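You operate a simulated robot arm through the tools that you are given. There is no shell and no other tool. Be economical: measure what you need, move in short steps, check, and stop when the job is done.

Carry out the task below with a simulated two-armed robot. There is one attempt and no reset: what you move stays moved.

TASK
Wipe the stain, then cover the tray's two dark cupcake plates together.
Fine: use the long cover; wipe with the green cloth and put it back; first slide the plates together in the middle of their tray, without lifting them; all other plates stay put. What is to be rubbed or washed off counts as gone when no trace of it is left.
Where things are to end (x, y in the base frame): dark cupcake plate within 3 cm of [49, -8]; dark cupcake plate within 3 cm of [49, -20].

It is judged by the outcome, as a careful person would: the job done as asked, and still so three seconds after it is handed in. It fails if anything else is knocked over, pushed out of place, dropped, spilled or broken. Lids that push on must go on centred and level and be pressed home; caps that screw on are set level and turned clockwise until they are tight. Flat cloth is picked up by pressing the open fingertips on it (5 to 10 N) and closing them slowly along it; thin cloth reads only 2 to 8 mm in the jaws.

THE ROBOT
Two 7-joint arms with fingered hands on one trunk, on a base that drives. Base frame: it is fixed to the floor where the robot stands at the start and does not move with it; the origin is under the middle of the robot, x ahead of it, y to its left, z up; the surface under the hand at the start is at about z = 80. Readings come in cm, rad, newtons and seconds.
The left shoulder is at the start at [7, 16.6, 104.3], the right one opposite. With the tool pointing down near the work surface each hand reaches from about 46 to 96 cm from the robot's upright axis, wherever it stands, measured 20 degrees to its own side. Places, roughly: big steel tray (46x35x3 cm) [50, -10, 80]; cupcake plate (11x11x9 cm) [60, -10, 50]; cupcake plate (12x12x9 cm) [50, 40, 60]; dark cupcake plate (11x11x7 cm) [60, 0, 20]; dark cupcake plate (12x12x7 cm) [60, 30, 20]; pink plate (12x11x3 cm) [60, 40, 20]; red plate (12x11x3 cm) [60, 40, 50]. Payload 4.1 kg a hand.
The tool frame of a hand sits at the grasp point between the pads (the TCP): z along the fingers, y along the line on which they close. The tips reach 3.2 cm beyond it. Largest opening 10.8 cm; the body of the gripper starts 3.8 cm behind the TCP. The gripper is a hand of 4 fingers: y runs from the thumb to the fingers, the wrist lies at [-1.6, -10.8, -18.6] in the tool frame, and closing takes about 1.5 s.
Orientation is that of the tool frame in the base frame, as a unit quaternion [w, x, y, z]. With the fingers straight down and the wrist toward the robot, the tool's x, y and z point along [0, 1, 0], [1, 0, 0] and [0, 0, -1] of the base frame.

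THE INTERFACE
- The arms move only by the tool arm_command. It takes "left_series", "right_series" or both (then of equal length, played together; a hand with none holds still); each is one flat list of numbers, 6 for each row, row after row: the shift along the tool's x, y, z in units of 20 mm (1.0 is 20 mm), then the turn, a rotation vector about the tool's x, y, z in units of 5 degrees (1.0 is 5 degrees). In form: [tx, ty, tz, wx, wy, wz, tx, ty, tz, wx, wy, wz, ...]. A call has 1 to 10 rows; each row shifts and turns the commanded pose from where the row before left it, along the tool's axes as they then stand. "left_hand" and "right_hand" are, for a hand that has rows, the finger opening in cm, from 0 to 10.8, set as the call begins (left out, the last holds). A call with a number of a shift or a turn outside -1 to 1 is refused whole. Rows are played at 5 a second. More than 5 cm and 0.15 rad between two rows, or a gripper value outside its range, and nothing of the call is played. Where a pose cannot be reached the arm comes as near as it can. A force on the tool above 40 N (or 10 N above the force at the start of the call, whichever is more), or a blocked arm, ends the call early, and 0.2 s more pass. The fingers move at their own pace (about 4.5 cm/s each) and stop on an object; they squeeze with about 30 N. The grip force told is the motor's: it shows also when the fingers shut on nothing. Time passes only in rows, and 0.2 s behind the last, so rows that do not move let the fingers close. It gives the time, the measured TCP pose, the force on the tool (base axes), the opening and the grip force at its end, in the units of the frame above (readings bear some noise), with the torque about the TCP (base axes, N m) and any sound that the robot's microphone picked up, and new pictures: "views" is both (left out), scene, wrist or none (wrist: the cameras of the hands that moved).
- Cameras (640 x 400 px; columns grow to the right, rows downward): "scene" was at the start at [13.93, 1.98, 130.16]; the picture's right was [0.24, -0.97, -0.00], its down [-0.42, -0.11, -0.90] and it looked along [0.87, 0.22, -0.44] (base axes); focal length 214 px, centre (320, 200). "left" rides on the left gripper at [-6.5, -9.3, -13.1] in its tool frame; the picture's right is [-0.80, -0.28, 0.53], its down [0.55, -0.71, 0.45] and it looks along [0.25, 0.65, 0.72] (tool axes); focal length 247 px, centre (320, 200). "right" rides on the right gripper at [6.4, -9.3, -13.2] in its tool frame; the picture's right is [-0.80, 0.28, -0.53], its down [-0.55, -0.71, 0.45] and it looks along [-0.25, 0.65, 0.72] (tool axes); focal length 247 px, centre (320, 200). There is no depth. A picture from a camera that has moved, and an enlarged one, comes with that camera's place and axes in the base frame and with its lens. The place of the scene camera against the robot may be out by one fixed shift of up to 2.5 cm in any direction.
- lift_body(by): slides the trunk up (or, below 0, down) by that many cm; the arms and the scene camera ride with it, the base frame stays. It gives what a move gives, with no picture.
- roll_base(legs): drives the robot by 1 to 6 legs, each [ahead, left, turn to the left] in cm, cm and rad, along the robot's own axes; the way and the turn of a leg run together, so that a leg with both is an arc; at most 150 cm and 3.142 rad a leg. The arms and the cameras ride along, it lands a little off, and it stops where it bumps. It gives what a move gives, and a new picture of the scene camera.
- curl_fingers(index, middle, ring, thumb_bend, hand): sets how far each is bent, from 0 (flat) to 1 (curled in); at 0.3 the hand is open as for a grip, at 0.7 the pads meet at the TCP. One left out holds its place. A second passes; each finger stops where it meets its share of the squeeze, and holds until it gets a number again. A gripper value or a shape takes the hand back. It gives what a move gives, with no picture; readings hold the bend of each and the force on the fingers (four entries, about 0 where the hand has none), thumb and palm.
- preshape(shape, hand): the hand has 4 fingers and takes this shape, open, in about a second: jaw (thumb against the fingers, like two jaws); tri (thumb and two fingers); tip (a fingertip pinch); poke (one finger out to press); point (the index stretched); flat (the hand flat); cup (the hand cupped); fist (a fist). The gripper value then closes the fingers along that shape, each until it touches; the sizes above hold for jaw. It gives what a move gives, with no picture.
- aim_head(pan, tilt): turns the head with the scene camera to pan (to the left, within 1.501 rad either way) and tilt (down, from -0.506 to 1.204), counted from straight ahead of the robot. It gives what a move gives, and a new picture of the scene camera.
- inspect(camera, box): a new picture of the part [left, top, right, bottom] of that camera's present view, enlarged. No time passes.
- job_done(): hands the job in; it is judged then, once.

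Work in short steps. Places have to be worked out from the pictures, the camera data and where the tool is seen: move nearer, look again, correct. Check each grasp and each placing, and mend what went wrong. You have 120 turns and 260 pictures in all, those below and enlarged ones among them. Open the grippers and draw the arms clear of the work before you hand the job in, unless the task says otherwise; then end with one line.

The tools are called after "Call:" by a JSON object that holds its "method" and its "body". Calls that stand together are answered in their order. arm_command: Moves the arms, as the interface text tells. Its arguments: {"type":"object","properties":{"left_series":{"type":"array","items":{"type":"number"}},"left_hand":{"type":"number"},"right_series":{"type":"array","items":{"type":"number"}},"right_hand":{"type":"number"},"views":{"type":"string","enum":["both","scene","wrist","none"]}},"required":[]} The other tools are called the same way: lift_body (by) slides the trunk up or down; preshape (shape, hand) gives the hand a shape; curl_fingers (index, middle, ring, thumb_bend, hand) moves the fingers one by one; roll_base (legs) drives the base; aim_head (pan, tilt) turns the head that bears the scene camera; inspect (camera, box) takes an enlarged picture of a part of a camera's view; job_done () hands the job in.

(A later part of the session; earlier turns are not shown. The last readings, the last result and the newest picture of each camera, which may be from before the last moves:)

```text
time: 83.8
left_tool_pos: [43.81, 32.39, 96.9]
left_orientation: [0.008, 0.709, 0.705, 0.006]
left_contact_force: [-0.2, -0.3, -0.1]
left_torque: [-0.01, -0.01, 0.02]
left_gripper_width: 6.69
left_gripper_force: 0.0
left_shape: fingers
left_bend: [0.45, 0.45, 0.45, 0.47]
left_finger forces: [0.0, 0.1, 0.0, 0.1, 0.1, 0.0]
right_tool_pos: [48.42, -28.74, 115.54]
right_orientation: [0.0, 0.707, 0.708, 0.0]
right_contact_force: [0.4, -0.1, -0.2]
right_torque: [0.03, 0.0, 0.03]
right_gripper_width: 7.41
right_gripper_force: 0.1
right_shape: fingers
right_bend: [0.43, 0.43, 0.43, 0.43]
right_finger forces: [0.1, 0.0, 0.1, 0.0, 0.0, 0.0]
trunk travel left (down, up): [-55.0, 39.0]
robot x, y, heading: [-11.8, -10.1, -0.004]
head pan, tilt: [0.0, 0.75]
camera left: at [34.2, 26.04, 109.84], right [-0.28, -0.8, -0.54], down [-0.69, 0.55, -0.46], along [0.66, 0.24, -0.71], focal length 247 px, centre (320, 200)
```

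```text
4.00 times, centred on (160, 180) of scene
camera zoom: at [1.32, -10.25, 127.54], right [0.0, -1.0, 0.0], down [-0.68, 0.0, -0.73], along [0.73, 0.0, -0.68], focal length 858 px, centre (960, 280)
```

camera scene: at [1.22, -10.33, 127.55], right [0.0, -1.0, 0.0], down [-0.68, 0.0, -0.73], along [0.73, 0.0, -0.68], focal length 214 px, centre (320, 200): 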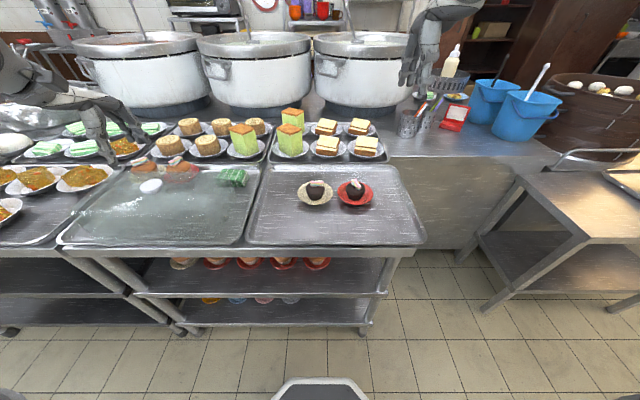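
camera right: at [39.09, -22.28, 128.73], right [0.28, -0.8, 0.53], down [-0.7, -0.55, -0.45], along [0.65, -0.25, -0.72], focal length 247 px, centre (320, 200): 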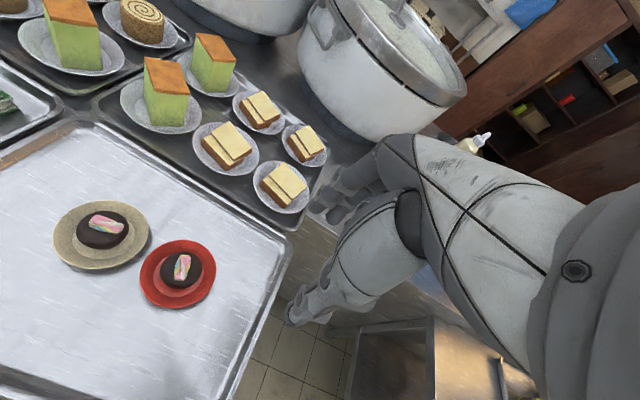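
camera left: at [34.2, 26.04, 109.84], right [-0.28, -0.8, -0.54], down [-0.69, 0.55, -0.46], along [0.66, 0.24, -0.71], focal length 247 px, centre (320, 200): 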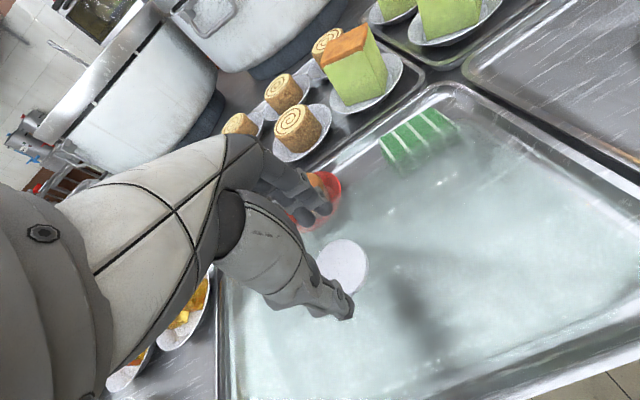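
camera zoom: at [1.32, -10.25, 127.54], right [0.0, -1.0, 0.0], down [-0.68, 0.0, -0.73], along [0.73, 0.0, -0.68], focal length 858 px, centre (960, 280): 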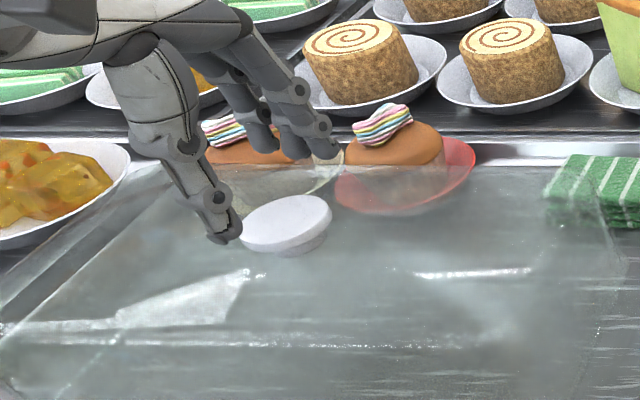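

The knob is a disc on a narrower stem, ≈(44,32.9), top ≈91–92. Shift 0.4 cm left and lower 2.4 cm, checking.

Call:
{"method": "arm_command", "body": {"left_series": [0.25, 0.1, 0.4, 0, 0, 0, 0, 0, 0.4, 0, 0, 0, 0, 0, 0.4, 0, 0, 0], "views": "wrist"}}

Call:
{"method": "inspect", "body": {"camera": "scene", "box": [100, 130, 220, 230]}}

Call:
{"method": "inspect", "body": {"camera": "left", "box": [230, 180, 430, 340]}}

```text
time: 84.7
left_tool_pos: [43.97, 32.87, 94.4]
left_orientation: [0.007, 0.71, 0.704, 0.006]
left_contact_force: [-0.1, 0.7, -0.1]
left_torque: [0.0, 0.01, 0.0]
left_gripper_width: 6.7
left_gripper_force: 0.0
left_shape: fingers
left_bend: [0.45, 0.45, 0.45, 0.47]
left_finger forces: [0.1, 0.0, 0.0, 0.0, 0.0, 0.0]
right_tool_pos: [48.47, -28.69, 115.51]
right_orientation: [0.001, 0.707, 0.707, 0.0]
right_contact_force: [0.1, -1.0, 0.0]
right_torque: [-0.02, 0.01, -0.02]
right_gripper_width: 7.4
right_gripper_force: 0.1
right_shape: fingers
right_bend: [0.43, 0.43, 0.43, 0.43]
right_finger forces: [0.0, 0.1, 0.1, 0.0, 0.1, 0.1]
trunk travel left (down, up): [-55.0, 39.0]
robot x, y, heading: [-12.05, -10.38, -0.001]
head pan, tilt: [0.0, 0.75]
camera left: at [34.4, 26.54, 107.42], right [-0.28, -0.8, -0.54], down [-0.69, 0.55, -0.46], along [0.66, 0.24, -0.71], focal length 247 px, centre (320, 200)
```

left: 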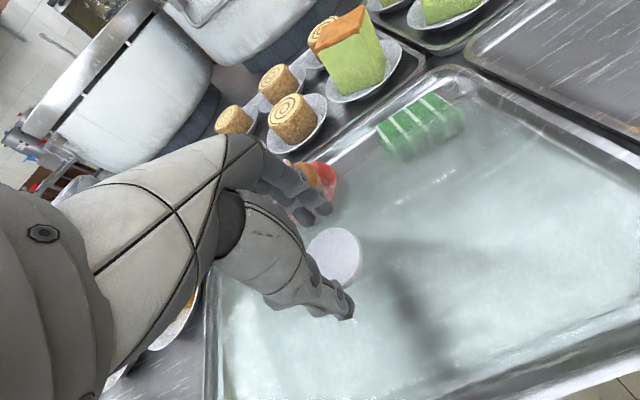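

```text
4.00 times, centred on (160, 180) of scene
camera zoom: at [1.31, -10.25, 127.54], right [0.0, -1.0, 0.0], down [-0.68, 0.0, -0.73], along [0.73, 0.0, -0.68], focal length 858 px, centre (960, 280)
```

zoom: 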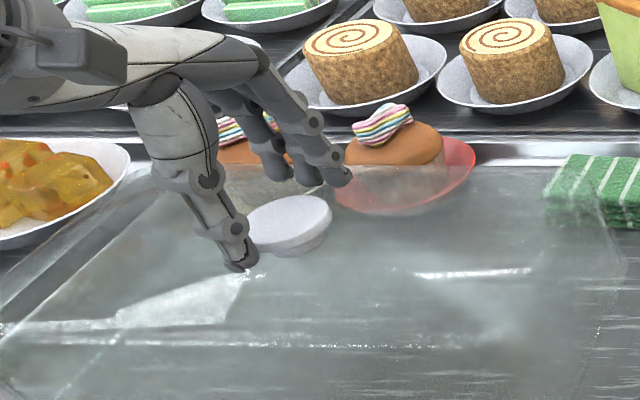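

```text
2.50 times, centred on (330, 260) of left
camera zoom: at [34.4, 26.54, 107.42], right [-0.28, -0.8, -0.54], down [-0.69, 0.55, -0.46], along [0.66, 0.24, -0.71], focal length 617 px, centre (295, 50)
```

zoom: 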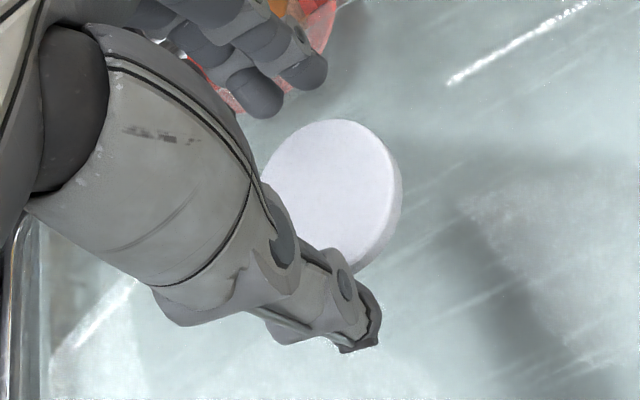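

Aligned. Lower 1.8 cm slowly to bring fingertips around/below the knob's disc.

Call:
{"method": "arm_command", "body": {"left_series": [0, 0, 0.2, 0, 0, 0, 0, 0, 0.2, 0, 0, 0, 0, 0, 0.2, 0, 0, 0, 0, 0, 0.15, 0, 0, 0, 0, 0, 0.15, 0, 0, 0], "views": "none"}}

Call:
{"method": "inspect", "body": {"camera": "scene", "box": [100, 130, 220, 230]}}

Call:
{"method": "inspect", "body": {"camera": "left", "box": [230, 180, 430, 340]}}

```text
time: 85.8
left_tool_pos: [43.88, 32.71, 93.37]
left_orientation: [0.01, 0.709, 0.705, 0.012]
left_contact_force: [7.0, 9.4, 40.0]
left_torque: [0.42, 1.34, -0.36]
left_gripper_width: 6.65
left_gripper_force: 20.5
left_shape: fingers
left_bend: [0.45, 0.44, 0.45, 0.48]
left_finger forces: [0.1, 2.5, 0.0, 0.0, 37.6, 0.1]
right_tool_pos: [48.22, -28.81, 115.7]
right_orientation: [0.0, 0.707, 0.707, 0.001]
right_contact_force: [-0.1, -0.3, -0.2]
right_torque: [0.01, 0.0, -0.03]
right_gripper_width: 7.36
right_gripper_force: 0.0
right_shape: fingers
right_bend: [0.43, 0.43, 0.43, 0.43]
right_finger forces: [0.0, 0.0, 0.1, 0.0, 0.0, 0.1]
trunk travel left (down, up): [-55.0, 39.0]
robot x, y, heading: [-11.98, -9.89, 0.003]
head pan, tilt: [0.0, 0.75]
```

```text
4.00 times, centred on (160, 180) of scene
camera zoom: at [1.0, -10.45, 127.64], right [0.0, -1.0, 0.0], down [-0.68, 0.0, -0.73], along [0.73, 0.0, -0.68], focal length 858 px, centre (960, 280)
```

zoom: 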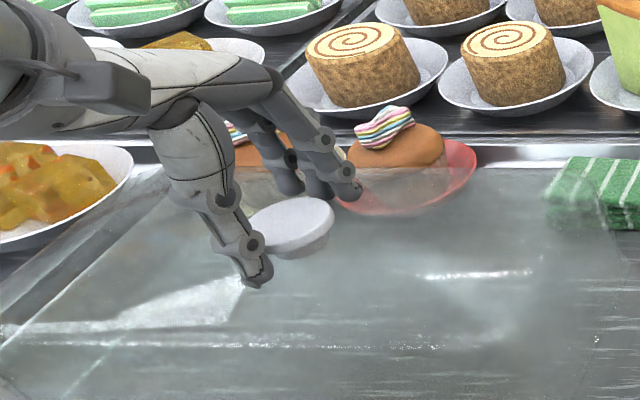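

```text
2.50 times, centred on (330, 260) of left
camera zoom: at [34.2, 26.39, 106.18], right [-0.27, -0.8, -0.54], down [-0.69, 0.55, -0.47], along [0.67, 0.25, -0.7], focal length 617 px, centre (295, 50)
```

zoom: 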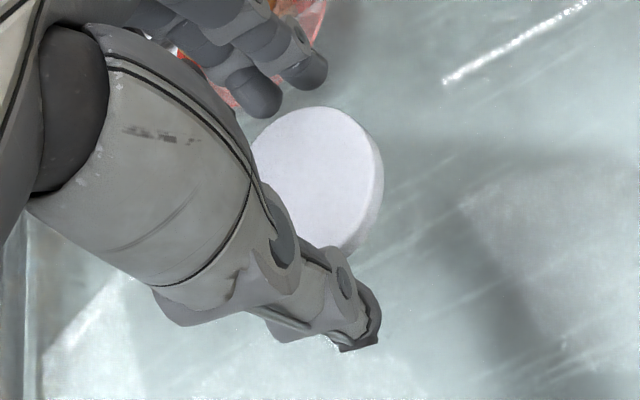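

The thumb pressed on the cover's top surface. Back off 0.9 cm of command, then close on the knob.

Call:
{"method": "arm_command", "body": {"left_series": [0, 0, -0.25, 0, 0, 0, 0, 0, -0.25, 0, 0, 0], "views": "none"}}

Call:
{"method": "curl_fingers", "body": {"hand": "left", "index": 0.6, "middle": 0.6, "ring": 0.6, "thumb_bend": 0.62}}

Call:
{"method": "inspect", "body": {"camera": "scene", "box": [100, 130, 220, 230]}}

Call:
{"method": "inspect", "body": {"camera": "left", "box": [230, 180, 430, 340]}}

```text
time: 86.5
left_tool_pos: [43.88, 32.66, 93.44]
left_orientation: [0.005, 0.709, 0.705, 0.004]
left_contact_force: [0.2, 0.9, 2.0]
left_torque: [0.11, -0.11, 0.05]
left_gripper_width: 6.62
left_gripper_force: 1.2
left_shape: fingers
left_bend: [0.45, 0.44, 0.45, 0.47]
left_finger forces: [0.1, 2.4, 0.0, 0.0, 0.1, 0.0]
right_tool_pos: [48.57, -28.65, 115.41]
right_orientation: [0.0, 0.707, 0.707, 0.0]
right_contact_force: [-0.1, 0.4, 0.3]
right_torque: [-0.01, 0.0, 0.0]
right_gripper_width: 7.39
right_gripper_force: 0.1
right_shape: fingers
right_bend: [0.43, 0.43, 0.43, 0.43]
right_finger forces: [0.0, 0.0, 0.0, 0.0, 0.0, 0.0]
trunk travel left (down, up): [-55.0, 39.0]
robot x, y, heading: [-11.97, -10.27, 0.0]
head pan, tilt: [0.0, 0.75]
```

```text
time: 87.5
left_tool_pos: [43.95, 32.69, 93.64]
left_orientation: [0.007, 0.709, 0.705, 0.006]
left_contact_force: [-0.9, 0.0, 0.1]
left_torque: [0.0, 0.0, 0.01]
left_gripper_width: 4.17
left_gripper_force: 6.8
left_shape: fingers
left_bend: [0.56, 0.57, 0.6, 0.56]
left_finger forces: [3.9, 3.0, 0.0, 0.0, 6.8, 0.0]
right_tool_pos: [48.62, -28.77, 115.42]
right_orientation: [-0.001, 0.707, 0.707, 0.0]
right_contact_force: [-0.7, -0.4, -0.1]
right_torque: [-0.02, 0.04, -0.02]
right_gripper_width: 7.42
right_gripper_force: 0.1
right_shape: fingers
right_bend: [0.43, 0.43, 0.43, 0.43]
right_finger forces: [0.0, 0.1, 0.0, 0.0, 0.0, 0.0]
trunk travel left (down, up): [-55.0, 39.0]
robot x, y, heading: [-11.92, -9.83, 0.002]
head pan, tilt: [0.0, 0.75]
```

```text
4.00 times, centred on (160, 180) of scene
camera zoom: at [1.34, -10.24, 127.53], right [0.0, -1.0, 0.0], down [-0.68, 0.0, -0.73], along [0.73, 0.0, -0.68], focal length 858 px, centre (960, 280)
```

zoom: 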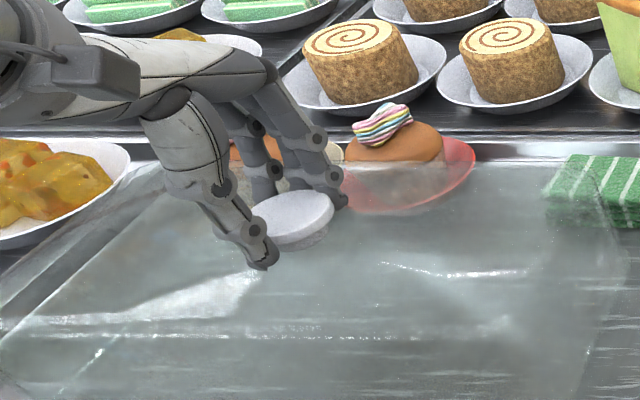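

```text
2.50 times, centred on (330, 260) of left
camera zoom: at [34.44, 26.5, 106.63], right [-0.28, -0.8, -0.54], down [-0.69, 0.55, -0.46], along [0.66, 0.24, -0.71], focal length 617 px, centre (295, 50)
```

zoom: 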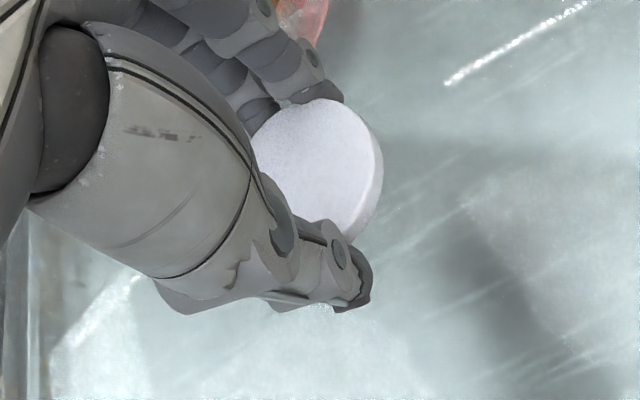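

Grip is off-centre (the ring finger misses the knob). Reopen a little, shift 0.9 cm to the right, and grip again firmly.

Call:
{"method": "curl_fingers", "body": {"hand": "left", "index": 0.49, "middle": 0.49, "ring": 0.49, "thumb_bend": 0.49}}

Call:
{"method": "arm_command", "body": {"left_series": [-0.25, 0, 0, 0, 0, 0, -0.2, 0, 0, 0, 0, 0], "views": "none"}}

Call:
{"method": "curl_fingers", "body": {"hand": "left", "index": 0.7, "middle": 0.7, "ring": 0.7, "thumb_bend": 0.7}}

Call:
{"method": "inspect", "body": {"camera": "left", "box": [230, 180, 430, 340]}}

```text
time: 88.5
left_tool_pos: [43.94, 32.76, 93.81]
left_orientation: [0.007, 0.71, 0.704, 0.007]
left_contact_force: [-0.3, -0.5, -0.8]
left_torque: [0.01, 0.01, -0.01]
left_gripper_width: 5.79
left_gripper_force: 0.1
left_shape: fingers
left_bend: [0.49, 0.49, 0.49, 0.49]
left_finger forces: [0.0, 0.1, 0.0, 0.1, 0.0, 0.0]
right_tool_pos: [48.46, -28.64, 115.41]
right_orientation: [0.0, 0.707, 0.707, 0.0]
right_contact_force: [-0.6, -0.2, 0.2]
right_torque: [-0.01, -0.02, 0.02]
right_gripper_width: 7.39
right_gripper_force: 0.0
right_shape: fingers
right_bend: [0.43, 0.43, 0.43, 0.43]
right_finger forces: [0.0, 0.1, 0.0, 0.1, 0.0, 0.1]
trunk travel left (down, up): [-55.0, 39.0]
robot x, y, heading: [-12.21, -10.23, 0.001]
head pan, tilt: [0.0, 0.75]
```

```text
time: 89.0
left_tool_pos: [44.03, 31.81, 93.75]
left_orientation: [0.008, 0.71, 0.705, 0.006]
left_contact_force: [0.0, 0.2, 0.7]
left_torque: [0.0, -0.01, 0.02]
left_gripper_width: 5.78
left_gripper_force: 0.0
left_shape: fingers
left_bend: [0.49, 0.49, 0.49, 0.49]
left_finger forces: [0.1, 0.0, 0.1, 0.1, 0.0, 0.0]
right_tool_pos: [48.42, -28.77, 115.58]
right_orientation: [0.0, 0.707, 0.707, 0.0]
right_contact_force: [0.4, 0.9, 0.4]
right_torque: [0.02, 0.01, 0.0]
right_gripper_width: 7.41
right_gripper_force: 0.0
right_shape: fingers
right_bend: [0.43, 0.43, 0.43, 0.43]
right_finger forces: [0.1, 0.1, 0.0, 0.0, 0.0, 0.0]
trunk travel left (down, up): [-55.0, 39.0]
robot x, y, heading: [-11.81, -10.11, 0.003]
head pan, tilt: [0.0, 0.75]
```

```text
time: 90.0
left_tool_pos: [43.98, 31.85, 93.74]
left_orientation: [0.008, 0.71, 0.704, 0.006]
left_contact_force: [0.3, -0.6, -0.5]
left_torque: [-0.07, 0.04, -0.01]
left_gripper_width: 3.36
left_gripper_force: 17.7
left_shape: fingers
left_bend: [0.65, 0.61, 0.63, 0.56]
left_finger forces: [3.7, 7.9, 6.6, 0.0, 17.8, 0.0]
right_tool_pos: [48.57, -28.65, 115.48]
right_orientation: [0.0, 0.707, 0.707, 0.0]
right_contact_force: [0.0, 0.0, 0.5]
right_torque: [0.0, -0.03, 0.04]
right_gripper_width: 7.42
right_gripper_force: 0.2
right_shape: fingers
right_bend: [0.43, 0.43, 0.43, 0.43]
right_finger forces: [0.0, 0.0, 0.0, 0.0, 0.0, 0.0]
trunk travel left (down, up): [-55.0, 39.0]
robot x, y, heading: [-12.29, -10.04, -0.002]
head pan, tilt: [0.0, 0.75]
```

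```text
2.50 times, centred on (330, 260) of left
camera zoom: at [34.43, 25.58, 106.64], right [-0.28, -0.8, -0.54], down [-0.69, 0.55, -0.46], along [0.66, 0.24, -0.71], focal length 617 px, centre (295, 50)
```

zoom: 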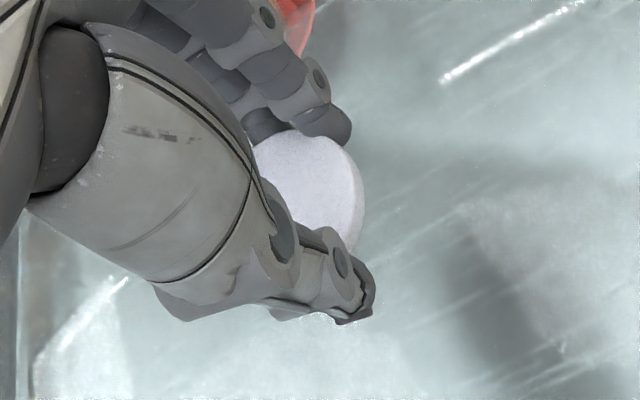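

Good three-finger grip (~18 N). Lift 3 cm and check it comes level.

Call:
{"method": "arm_command", "body": {"left_series": [0, 0, -0.3, 0, 0, 0, 0, 0, -0.4, 0, 0, 0, 0, 0, -0.4, 0, 0, 0, 0, 0, -0.4, 0, 0, 0], "views": "both"}}

Call:
{"method": "inspect", "body": {"camera": "scene", "box": [40, 120, 280, 260]}}

```text
time: 91.0
left_tool_pos: [43.98, 31.91, 96.6]
left_orientation: [0.008, 0.71, 0.705, 0.006]
left_contact_force: [0.2, 0.4, -3.8]
left_torque: [-0.04, -0.04, 0.01]
left_gripper_width: 3.33
left_gripper_force: 17.7
left_shape: fingers
left_bend: [0.65, 0.61, 0.63, 0.56]
left_finger forces: [3.5, 8.0, 6.8, 0.1, 17.8, 0.1]
right_tool_pos: [48.49, -28.65, 115.52]
right_orientation: [0.001, 0.707, 0.707, 0.0]
right_contact_force: [0.5, -1.1, 0.1]
right_torque: [0.0, 0.03, 0.01]
right_gripper_width: 7.41
right_gripper_force: 0.0
right_shape: fingers
right_bend: [0.43, 0.43, 0.43, 0.43]
right_finger forces: [0.1, 0.0, 0.0, 0.1, 0.0, 0.1]
trunk travel left (down, up): [-55.0, 39.0]
robot x, y, heading: [-12.03, -10.05, 0.001]
head pan, tilt: [0.0, 0.75]
camera scene: at [1.32, -10.26, 127.53], right [0.0, -1.0, 0.0], down [-0.68, 0.0, -0.73], along [0.73, 0.0, -0.68], focal length 214 px, centre (320, 200)
camera left: at [34.38, 25.61, 109.66], right [-0.28, -0.8, -0.54], down [-0.69, 0.55, -0.46], along [0.66, 0.24, -0.71], focal length 247 px, centre (320, 200)
```

scene: 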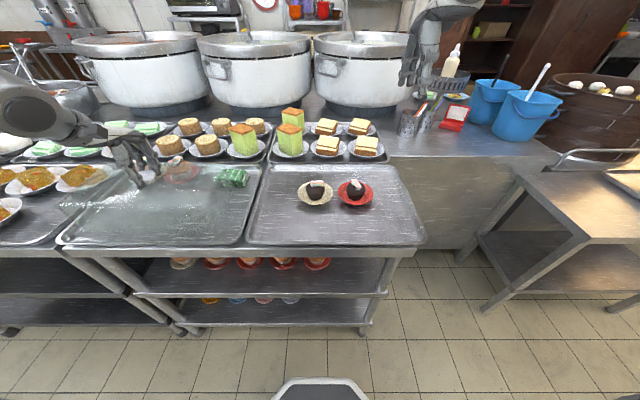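
left: 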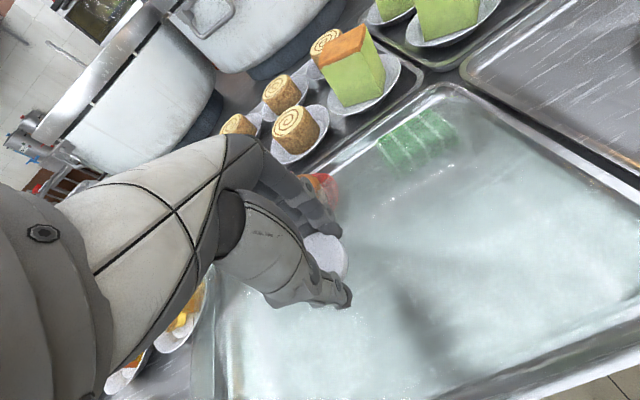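

```text
2.67 times, centred on (160, 190) of scene
camera zoom: at [1.32, -10.26, 127.53], right [0.0, -1.0, 0.0], down [-0.68, 0.0, -0.73], along [0.73, 0.0, -0.68], focal length 572 px, centre (747, 227)
```

zoom: 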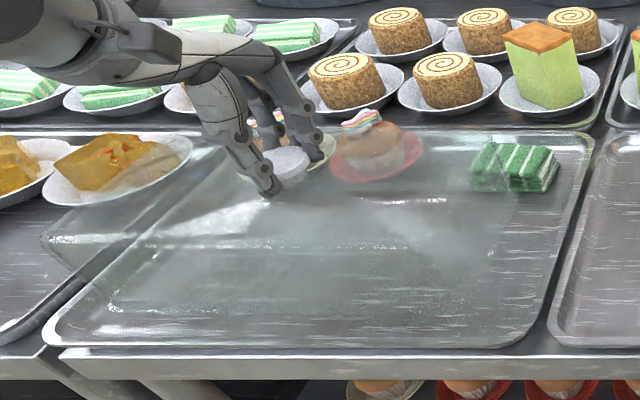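

Cover lifted level (≈0.4 kg). Raise it another 8.5 cm while moving the right arm further aside.

Call:
{"method": "arm_command", "body": {"left_series": [0, 0, -0.4, 0, 0, 0, 0, 0, -0.6, 0, 0, 0, 0, 0, -0.7, 0, 0, 0, 0, 0, -0.7, 0, 0, 0, 0, 0, -0.7, 0, 0, 0, 0, 0, -0.7, 0, 0, 0, 0, 0, -0.4, 0, 0, 0], "right_series": [-0.8, -0.2, -0.2, 0, 0, 0, -0.8, -0.2, -0.2, 0, 0, 0, -0.8, -0.2, -0.2, 0, 0, 0, -0.8, -0.2, -0.2, 0, 0, 0, -0.8, -0.2, -0.2, 0, 0, 0, -0.8, -0.2, -0.2, 0, 0, 0, -0.8, -0.2, -0.2, 0, 0, 0], "views": "scene"}}

```text
time: 92.7
left_tool_pos: [43.82, 31.99, 105.21]
left_orientation: [0.006, 0.71, 0.704, 0.006]
left_contact_force: [1.0, 0.1, -4.4]
left_torque: [-0.03, -0.04, -0.02]
left_gripper_width: 3.32
left_gripper_force: 18.0
left_shape: fingers
left_bend: [0.65, 0.61, 0.63, 0.56]
left_finger forces: [3.6, 8.0, 6.8, 0.1, 17.6, 0.1]
right_tool_pos: [45.82, -39.91, 118.37]
right_orientation: [-0.001, 0.707, 0.707, -0.001]
right_contact_force: [0.8, 0.1, 1.3]
right_torque: [0.0, 0.03, 0.01]
right_gripper_width: 7.4
right_gripper_force: 0.0
right_shape: fingers
right_bend: [0.43, 0.43, 0.43, 0.43]
right_finger forces: [0.1, 0.1, 0.0, 0.0, 0.0, 0.0]
trunk travel left (down, up): [-55.0, 39.0]
robot x, y, heading: [-12.03, -10.07, 0.0]
head pan, tilt: [0.0, 0.75]
camera scene: at [1.31, -10.3, 127.54], right [0.0, -1.0, 0.0], down [-0.68, 0.0, -0.73], along [0.73, 0.0, -0.68], focal length 214 px, centre (320, 200)
```

scene: 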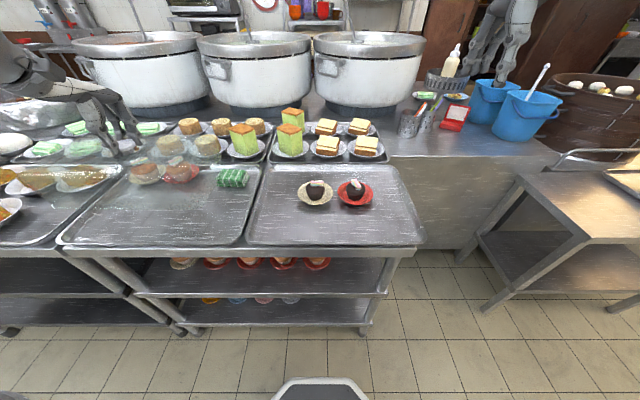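

Carry the cover right toward the plates (about 46 cm), first 38 cm.

Call:
{"method": "arm_command", "body": {"left_series": [-0.6, 0.1, 0, 0, 0, 0, -0.95, 0.13, 0, 0, 0, 0, -0.95, 0.13, 0, 0, 0, 0, -0.95, 0.13, 0, 0, 0, 0, -0.95, 0.13, 0, 0, 0, 0, -0.95, 0.13, 0, 0, 0, 0, -0.95, 0.13, 0, 0, 0, 0, -0.95, 0.13, 0, 0, 0, 0, -0.95, 0.13, 0, 0, 0, 0, -0.8, 0.13, 0, 0, 0, 0], "views": "none"}}

Call:
{"method": "arm_command", "body": {"left_series": [-0.9, 0.13, 0, 0, 0, 0, -0.95, 0.13, 0, 0, 0, 0, -0.95, 0.13, 0, 0, 0, 0, -0.95, 0.13, 0, 0, 0, 0, -0.95, 0.13, 0, 0, 0, 0, -0.95, 0.13, 0, 0, 0, 0, -0.95, 0.13, 0, 0, 0, 0, -0.95, 0.13, 0, 0, 0, 0, -0.8, 0.13, 0, 0, 0, 0], "views": "both"}}

```text
time: 94.8
left_tool_pos: [46.42, 13.73, 105.21]
left_orientation: [0.006, 0.71, 0.705, 0.006]
left_contact_force: [0.2, 0.4, -3.8]
left_torque: [-0.06, 0.01, 0.03]
left_gripper_width: 3.33
left_gripper_force: 18.4
left_shape: fingers
left_bend: [0.65, 0.61, 0.63, 0.56]
left_finger forces: [3.6, 7.9, 7.0, 0.0, 17.5, 0.0]
right_tool_pos: [45.84, -39.82, 118.25]
right_orientation: [-0.002, 0.707, 0.707, 0.0]
right_contact_force: [-0.3, -0.1, 0.4]
right_torque: [0.03, 0.04, 0.02]
right_gripper_width: 7.38
right_gripper_force: 0.0
right_shape: fingers
right_bend: [0.43, 0.43, 0.43, 0.43]
right_finger forces: [0.1, 0.0, 0.0, 0.1, 0.0, 0.1]
trunk travel left (down, up): [-55.0, 39.0]
robot x, y, heading: [-11.95, -9.89, 0.001]
head pan, tilt: [0.0, 0.75]
```

```text
time: 96.8
left_tool_pos: [48.52, -2.95, 105.3]
left_orientation: [0.007, 0.71, 0.705, 0.007]
left_contact_force: [0.9, -0.4, -3.9]
left_torque: [-0.04, 0.0, 0.01]
left_gripper_width: 3.32
left_gripper_force: 17.8
left_shape: fingers
left_bend: [0.65, 0.61, 0.63, 0.56]
left_finger forces: [3.7, 7.9, 7.0, 0.0, 17.3, 0.1]
right_tool_pos: [45.77, -39.87, 118.26]
right_orientation: [-0.001, 0.707, 0.707, 0.0]
right_contact_force: [-0.3, -0.3, -0.1]
right_torque: [0.04, -0.01, 0.0]
right_gripper_width: 7.41
right_gripper_force: 0.0
right_shape: fingers
right_bend: [0.43, 0.43, 0.43, 0.43]
right_finger forces: [0.0, 0.1, 0.1, 0.0, 0.0, 0.0]
trunk travel left (down, up): [-55.0, 39.0]
robot x, y, heading: [-11.97, -9.81, 0.003]
head pan, tilt: [0.0, 0.75]
camera scene: at [1.36, -10.35, 127.53], right [0.0, -1.0, 0.0], down [-0.68, 0.0, -0.73], along [0.73, 0.0, -0.68], focal length 214 px, centre (320, 200)
camera left: at [38.88, -9.23, 118.19], right [-0.28, -0.8, -0.54], down [-0.69, 0.55, -0.46], along [0.66, 0.24, -0.71], focal length 247 px, centre (320, 200)
```

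scene: 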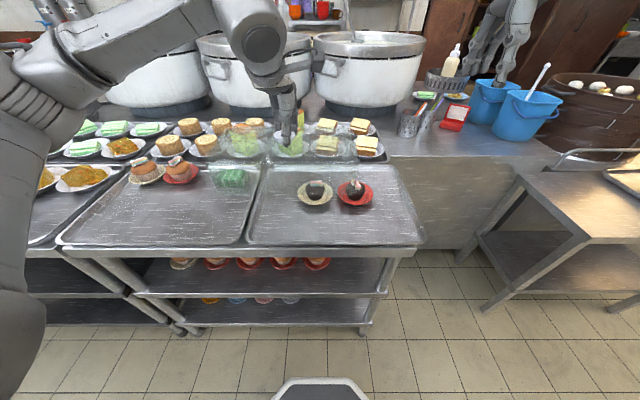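
left: 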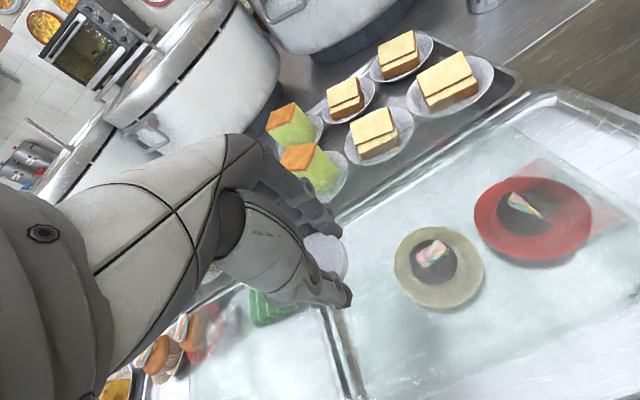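

Continue the final 11.7 cm, centring over the plates' midpoint (49.5,-14.3).

Call:
{"method": "arm_command", "body": {"left_series": [-0.8, 0.1, 0, 0, 0, 0, -0.9, 0.1, 0, 0, 0, 0, -0.9, 0.1, 0, 0, 0, 0, -0.9, 0.1, 0, 0, 0, 0, -0.9, 0.1, 0, 0, 0, 0, -0.8, 0.1, 0, 0, 0, 0, -0.65, 0.1, 0, 0, 0, 0], "views": "both"}}

Call:
{"method": "inspect", "body": {"camera": "scene", "box": [220, 80, 440, 260]}}

Call:
{"method": "inspect", "body": {"camera": "right", "box": [0, 150, 400, 400]}}

```text
time: 98.5
left_tool_pos: [49.81, -14.65, 105.2]
left_orientation: [0.006, 0.709, 0.705, 0.006]
left_contact_force: [0.3, 0.6, -3.4]
left_torque: [-0.03, 0.0, 0.0]
left_gripper_width: 3.32
left_gripper_force: 18.3
left_shape: fingers
left_bend: [0.65, 0.61, 0.63, 0.56]
left_finger forces: [3.8, 7.9, 7.3, 0.1, 17.2, 0.1]
right_tool_pos: [45.81, -39.9, 118.34]
right_orientation: [0.0, 0.707, 0.707, 0.0]
right_contact_force: [-0.7, -0.7, 0.4]
right_torque: [0.01, -0.01, 0.02]
right_gripper_width: 7.4
right_gripper_force: 0.2
right_shape: fingers
right_bend: [0.43, 0.43, 0.43, 0.43]
right_finger forces: [0.0, 0.0, 0.1, 0.1, 0.0, 0.1]
trunk travel left (down, up): [-55.0, 39.0]
robot x, y, heading: [-12.07, -10.04, 0.001]
head pan, tilt: [0.0, 0.75]
camera scene: at [1.35, -10.35, 127.53], right [0.0, -1.0, 0.0], down [-0.68, 0.0, -0.73], along [0.73, 0.0, -0.68], focal length 214 px, centre (320, 200)
camera left: at [40.22, -20.94, 118.2], right [-0.28, -0.8, -0.54], down [-0.69, 0.55, -0.46], along [0.66, 0.24, -0.71], focal length 247 px, centre (320, 200)
```

scene: 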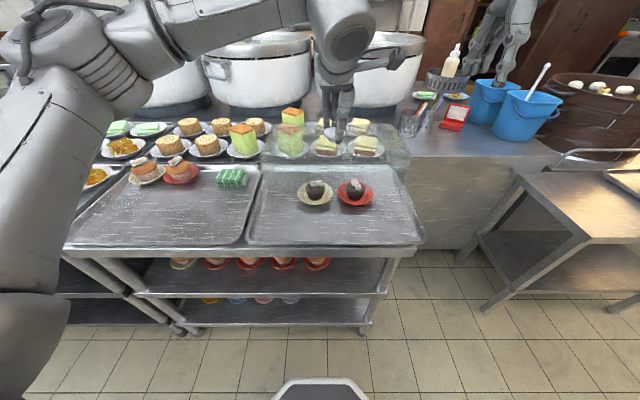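
left: 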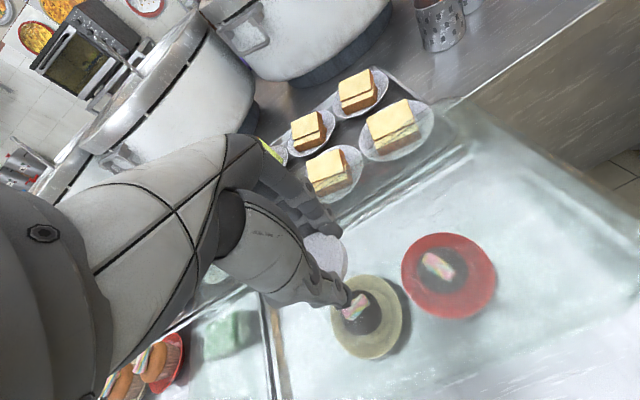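

```text
2.22 times, centred on (330, 170) of scene
camera zoom: at [1.35, -10.35, 127.53], right [0.0, -1.0, 0.0], down [-0.68, 0.0, -0.73], along [0.73, 0.0, -0.68], focal length 477 px, centre (298, 267)
```

zoom: 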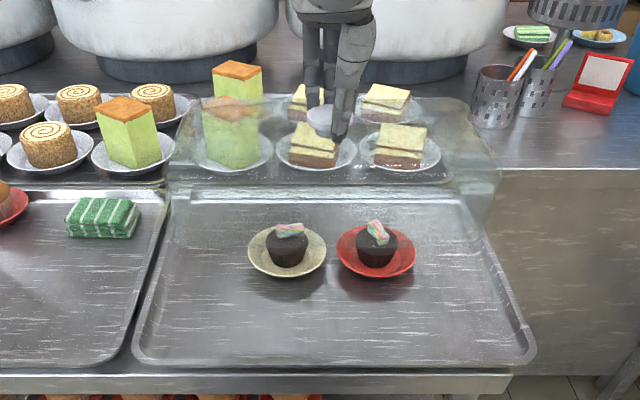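

```text
1.60 times, centred on (200, 275) of right
camera zoom: at [36.51, -33.44, 131.45], right [0.28, -0.8, 0.53], down [-0.71, -0.55, -0.45], along [0.65, -0.25, -0.72], focal length 395 px, centre (512, 80)
```

zoom: 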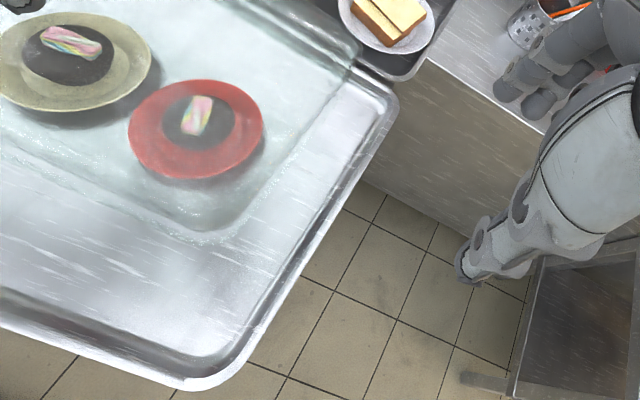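

Cover is centred over the plates with ~2+ cm margins all round (front ≈41.3, right ≈-30.5). Lower it to just above the tray.

Call:
{"method": "arm_command", "body": {"left_series": [0, 0, 0.5, 0, 0, 0, 0, 0, 0.6, 0, 0, 0, 0, 0, 0.6, 0, 0, 0, 0, 0, 0.6, 0, 0, 0, 0, 0, 0.6, 0, 0, 0, 0, 0, 0.6, 0, 0, 0, 0, 0, 0.6, 0, 0, 0, 0, 0, 0.5, 0, 0, 0], "views": "both"}}

Call:
{"method": "inspect", "body": {"camera": "right", "box": [0, 150, 400, 400]}}

Call:
{"method": "inspect", "body": {"camera": "scene", "box": [220, 80, 440, 260]}}

```text
time: 100.2
left_tool_pos: [49.96, -14.54, 96.09]
left_orientation: [0.007, 0.71, 0.704, 0.006]
left_contact_force: [0.0, 0.8, -4.4]
left_torque: [-0.06, 0.0, 0.0]
left_gripper_width: 3.31
left_gripper_force: 18.5
left_shape: fingers
left_bend: [0.65, 0.61, 0.63, 0.56]
left_finger forces: [3.7, 8.1, 7.2, 0.0, 17.1, 0.0]
right_tool_pos: [45.84, -40.12, 118.41]
right_orientation: [-0.002, 0.707, 0.707, 0.0]
right_contact_force: [-0.4, 0.8, 0.2]
right_torque: [-0.03, -0.03, 0.0]
right_gripper_width: 7.39
right_gripper_force: 0.0
right_shape: fingers
right_bend: [0.43, 0.43, 0.43, 0.43]
right_finger forces: [0.1, 0.0, 0.1, 0.1, 0.0, 0.0]
trunk travel left (down, up): [-55.0, 39.0]
robot x, y, heading: [-12.28, -10.36, 0.0]
head pan, tilt: [0.0, 0.75]
camera scene: at [1.37, -10.29, 127.53], right [0.0, -1.0, 0.0], down [-0.68, 0.0, -0.73], along [0.73, 0.0, -0.68], focal length 214 px, centre (320, 200)
camera left: at [40.39, -20.91, 108.99], right [-0.28, -0.8, -0.54], down [-0.69, 0.55, -0.46], along [0.66, 0.24, -0.71], focal length 247 px, centre (320, 200)
```

scene: 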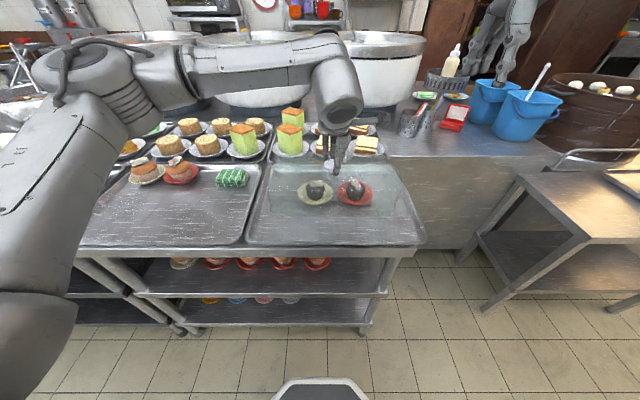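
left: 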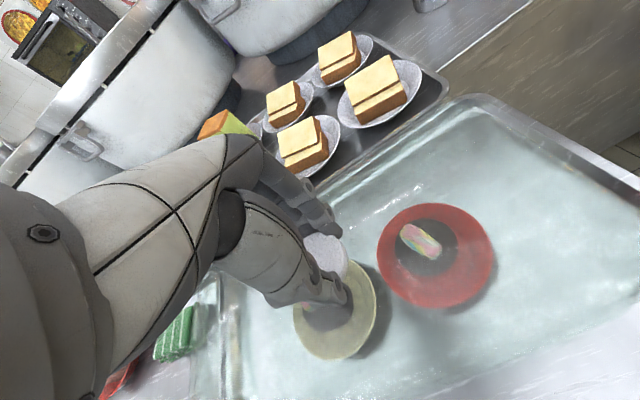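

```text
1.60 times, centred on (200, 275) of right
camera zoom: at [36.53, -33.39, 131.46], right [0.28, -0.8, 0.53], down [-0.71, -0.55, -0.45], along [0.65, -0.25, -0.72], focal length 395 px, centre (512, 80)
```

zoom: 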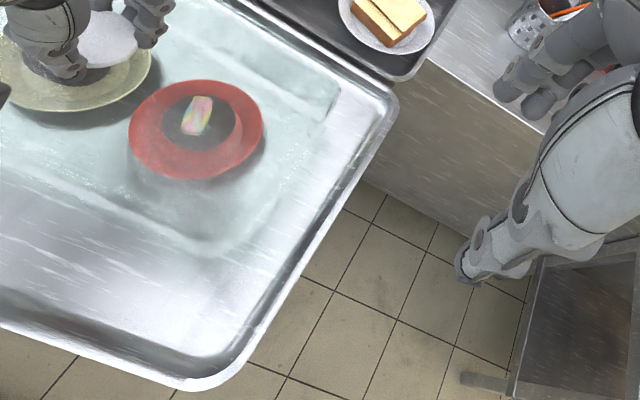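

```text
2.22 times, centred on (330, 170) of scene
camera zoom: at [1.37, -10.29, 127.53], right [0.0, -1.0, 0.0], down [-0.68, 0.0, -0.73], along [0.73, 0.0, -0.68], focal length 477 px, centre (298, 267)
```

zoom: 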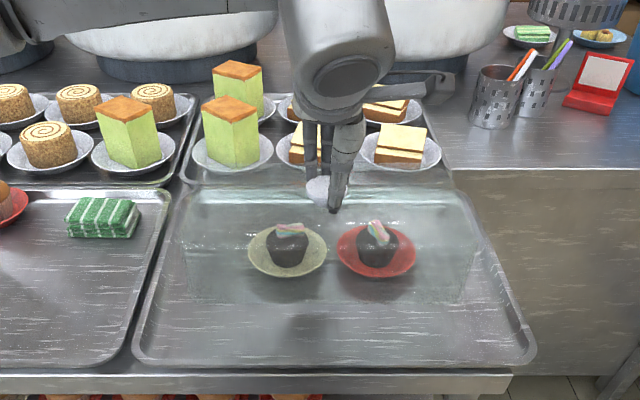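

Cover encloses both plates symmetrically. Lower the last ~2.4 cm slowly.

Call:
{"method": "arm_command", "body": {"left_series": [0, 0, 0.35, 0, 0, 0, 0, 0, 0.3, 0, 0, 0, 0, 0, 0.25, 0, 0, 0, 0, 0, 0.2, 0, 0, 0, 0, 0, 0.1, 0, 0, 0], "views": "scene"}}

```text
time: 101.5
left_tool_pos: [50.05, -14.59, 93.74]
left_orientation: [0.007, 0.709, 0.705, 0.007]
left_contact_force: [-0.4, 0.4, -2.3]
left_torque: [-0.03, 0.03, 0.0]
left_gripper_width: 3.31
left_gripper_force: 18.7
left_shape: fingers
left_bend: [0.65, 0.61, 0.63, 0.56]
left_finger forces: [3.9, 8.0, 7.5, 0.0, 16.6, 0.2]
right_tool_pos: [45.73, -39.95, 118.35]
right_orientation: [-0.001, 0.707, 0.707, -0.001]
right_contact_force: [-0.5, 0.1, 0.6]
right_torque: [0.03, 0.01, 0.01]
right_gripper_width: 7.38
right_gripper_force: 0.1
right_shape: fingers
right_bend: [0.43, 0.43, 0.43, 0.43]
right_finger forces: [0.0, 0.0, 0.0, 0.0, 0.1, 0.0]
trunk travel left (down, up): [-55.0, 39.0]
robot x, y, heading: [-12.15, -9.83, -0.001]
head pan, tilt: [0.0, 0.75]
camera scene: at [1.34, -10.29, 127.54], right [0.0, -1.0, 0.0], down [-0.68, 0.0, -0.73], along [0.73, 0.0, -0.68], focal length 214 px, centre (320, 200)
```

scene: 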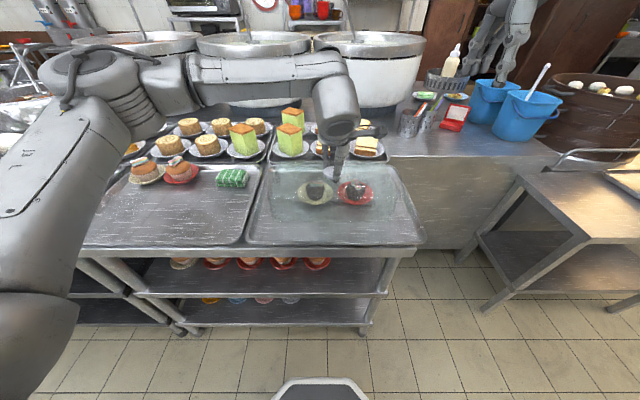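

Weight is partly transferred (−2.3 N). Lower another couple of mm until it is fully seated.

Call:
{"method": "arm_command", "body": {"left_series": [0, 0, 0.08, 0, 0, 0, 0, 0, 0.08, 0, 0, 0], "views": "none"}}

```text
time: 102.0
left_tool_pos: [49.88, -14.62, 93.58]
left_orientation: [0.008, 0.709, 0.705, 0.008]
left_contact_force: [3.0, -0.2, 13.3]
left_torque: [0.11, -0.01, -0.07]
left_gripper_width: 3.22
left_gripper_force: 16.8
left_shape: fingers
left_bend: [0.65, 0.61, 0.63, 0.57]
left_finger forces: [3.6, 7.9, 6.9, 0.0, 16.0, 0.1]
right_tool_pos: [45.67, -39.88, 118.39]
right_orientation: [0.0, 0.707, 0.707, 0.0]
right_contact_force: [-0.4, -0.3, -0.1]
right_torque: [-0.02, -0.01, -0.04]
right_gripper_width: 7.39
right_gripper_force: 0.0
right_shape: fingers
right_bend: [0.43, 0.43, 0.43, 0.43]
right_finger forces: [0.0, 0.0, 0.0, 0.0, 0.0, 0.1]
trunk travel left (down, up): [-55.0, 39.0]
robot x, y, heading: [-11.89, -10.08, -0.002]
head pan, tilt: [0.0, 0.75]
```

Seated on the tray. Ease the pressure, open, and lift clear.

Call:
{"method": "arm_command", "body": {"left_series": [0, 0, -0.08, 0, 0, 0], "views": "none"}}

Call:
{"method": "curl_fingers", "body": {"hand": "left", "index": 0.46, "middle": 0.46, "ring": 0.46, "thumb_bend": 0.46}}

Call:
{"method": "arm_command", "body": {"left_series": [0, 0, -0.3, 0, 0, 0, 0, 0, -0.5, 0, 0, 0, 0, 0, -0.8, 0, 0, 0, 0, 0, -1, 0, 0, 0, 0, 0, -1, 0, 0, 0, 0, 0, -1, 0, 0, 0, 0, 0, -1, 0, 0, 0, 0, 0, -1, 0, 0, 0], "views": "both"}}

```text
time: 102.5
left_tool_pos: [49.93, -14.57, 93.66]
left_orientation: [0.009, 0.709, 0.705, 0.007]
left_contact_force: [3.2, -0.5, 10.5]
left_torque: [0.05, -0.04, -0.09]
left_gripper_width: 3.23
left_gripper_force: 17.6
left_shape: fingers
left_bend: [0.65, 0.61, 0.63, 0.57]
left_finger forces: [4.3, 8.7, 7.2, 0.1, 16.0, 0.0]
right_tool_pos: [45.68, -39.89, 118.37]
right_orientation: [0.0, 0.707, 0.707, -0.001]
right_contact_force: [0.0, -0.2, 0.6]
right_torque: [-0.03, 0.0, -0.03]
right_gripper_width: 7.41
right_gripper_force: 0.0
right_shape: fingers
right_bend: [0.43, 0.43, 0.43, 0.43]
right_finger forces: [0.0, 0.0, 0.1, 0.2, 0.0, 0.1]
trunk travel left (down, up): [-55.0, 39.0]
robot x, y, heading: [-12.22, -10.09, -0.001]
head pan, tilt: [0.0, 0.75]
```

```text
time: 103.5
left_tool_pos: [49.97, -14.56, 93.62]
left_orientation: [0.007, 0.71, 0.705, 0.006]
left_contact_force: [-0.1, 0.2, 0.4]
left_torque: [0.01, 0.03, 0.0]
left_gripper_width: 6.58
left_gripper_force: 0.0
left_shape: fingers
left_bend: [0.46, 0.46, 0.46, 0.46]
left_finger forces: [0.0, 0.1, 0.1, 0.1, 0.0, 0.0]
right_tool_pos: [45.75, -40.03, 118.45]
right_orientation: [0.0, 0.708, 0.707, 0.001]
right_contact_force: [-0.1, 0.2, 0.1]
right_torque: [0.02, -0.01, -0.02]
right_gripper_width: 7.38
right_gripper_force: 0.0
right_shape: fingers
right_bend: [0.43, 0.43, 0.43, 0.43]
right_finger forces: [0.1, 0.1, 0.1, 0.0, 0.1, 0.0]
trunk travel left (down, up): [-55.0, 39.0]
robot x, y, heading: [-11.73, -9.99, -0.0]
head pan, tilt: [0.0, 0.75]
```

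```text
time: 105.2
left_tool_pos: [49.63, -14.6, 106.72]
left_orientation: [0.006, 0.71, 0.704, 0.007]
left_contact_force: [-0.3, -0.1, -0.3]
left_torque: [0.0, 0.01, 0.0]
left_gripper_width: 6.57
left_gripper_force: 0.0
left_shape: fingers
left_bend: [0.46, 0.46, 0.46, 0.46]
left_finger forces: [0.1, 0.0, 0.0, 0.0, 0.0, 0.1]
right_tool_pos: [45.72, -39.8, 118.35]
right_orientation: [0.0, 0.707, 0.707, 0.001]
right_contact_force: [1.0, -0.5, 0.2]
right_torque: [-0.03, -0.04, 0.02]
right_gripper_width: 7.42
right_gripper_force: 0.2
right_shape: fingers
right_bend: [0.43, 0.43, 0.43, 0.43]
right_finger forces: [0.1, 0.0, 0.1, 0.1, 0.0, 0.0]
trunk travel left (down, up): [-55.0, 39.0]
robot x, y, heading: [-11.71, -9.82, 0.001]
head pan, tilt: [0.0, 0.75]
camera scene: at [1.26, -10.3, 127.54], right [0.0, -1.0, 0.0], down [-0.68, 0.0, -0.73], along [0.73, 0.0, -0.68], focal length 214 px, centre (320, 200)
camera left: at [40.11, -20.82, 119.74], right [-0.28, -0.8, -0.54], down [-0.69, 0.55, -0.46], along [0.67, 0.24, -0.71], focal length 247 px, centre (320, 200)
```

scene: 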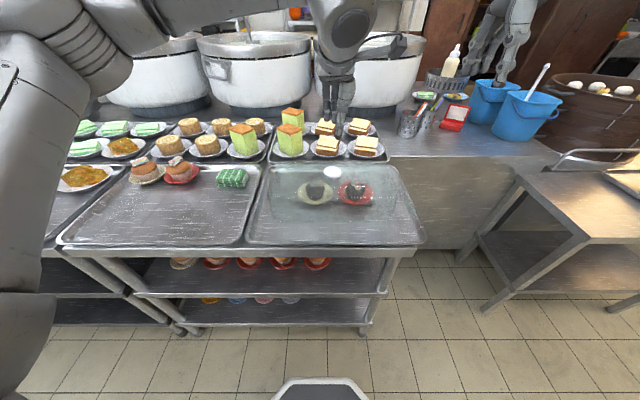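
left: 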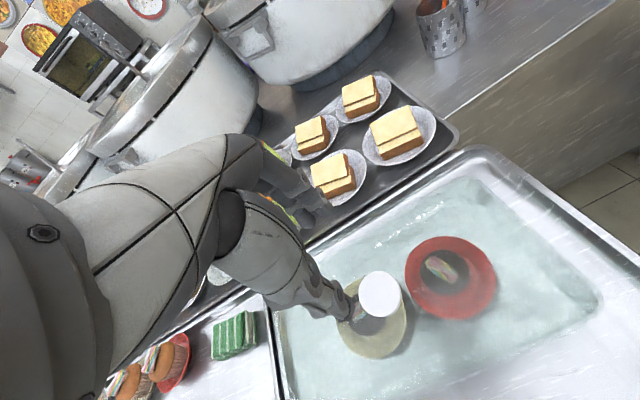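

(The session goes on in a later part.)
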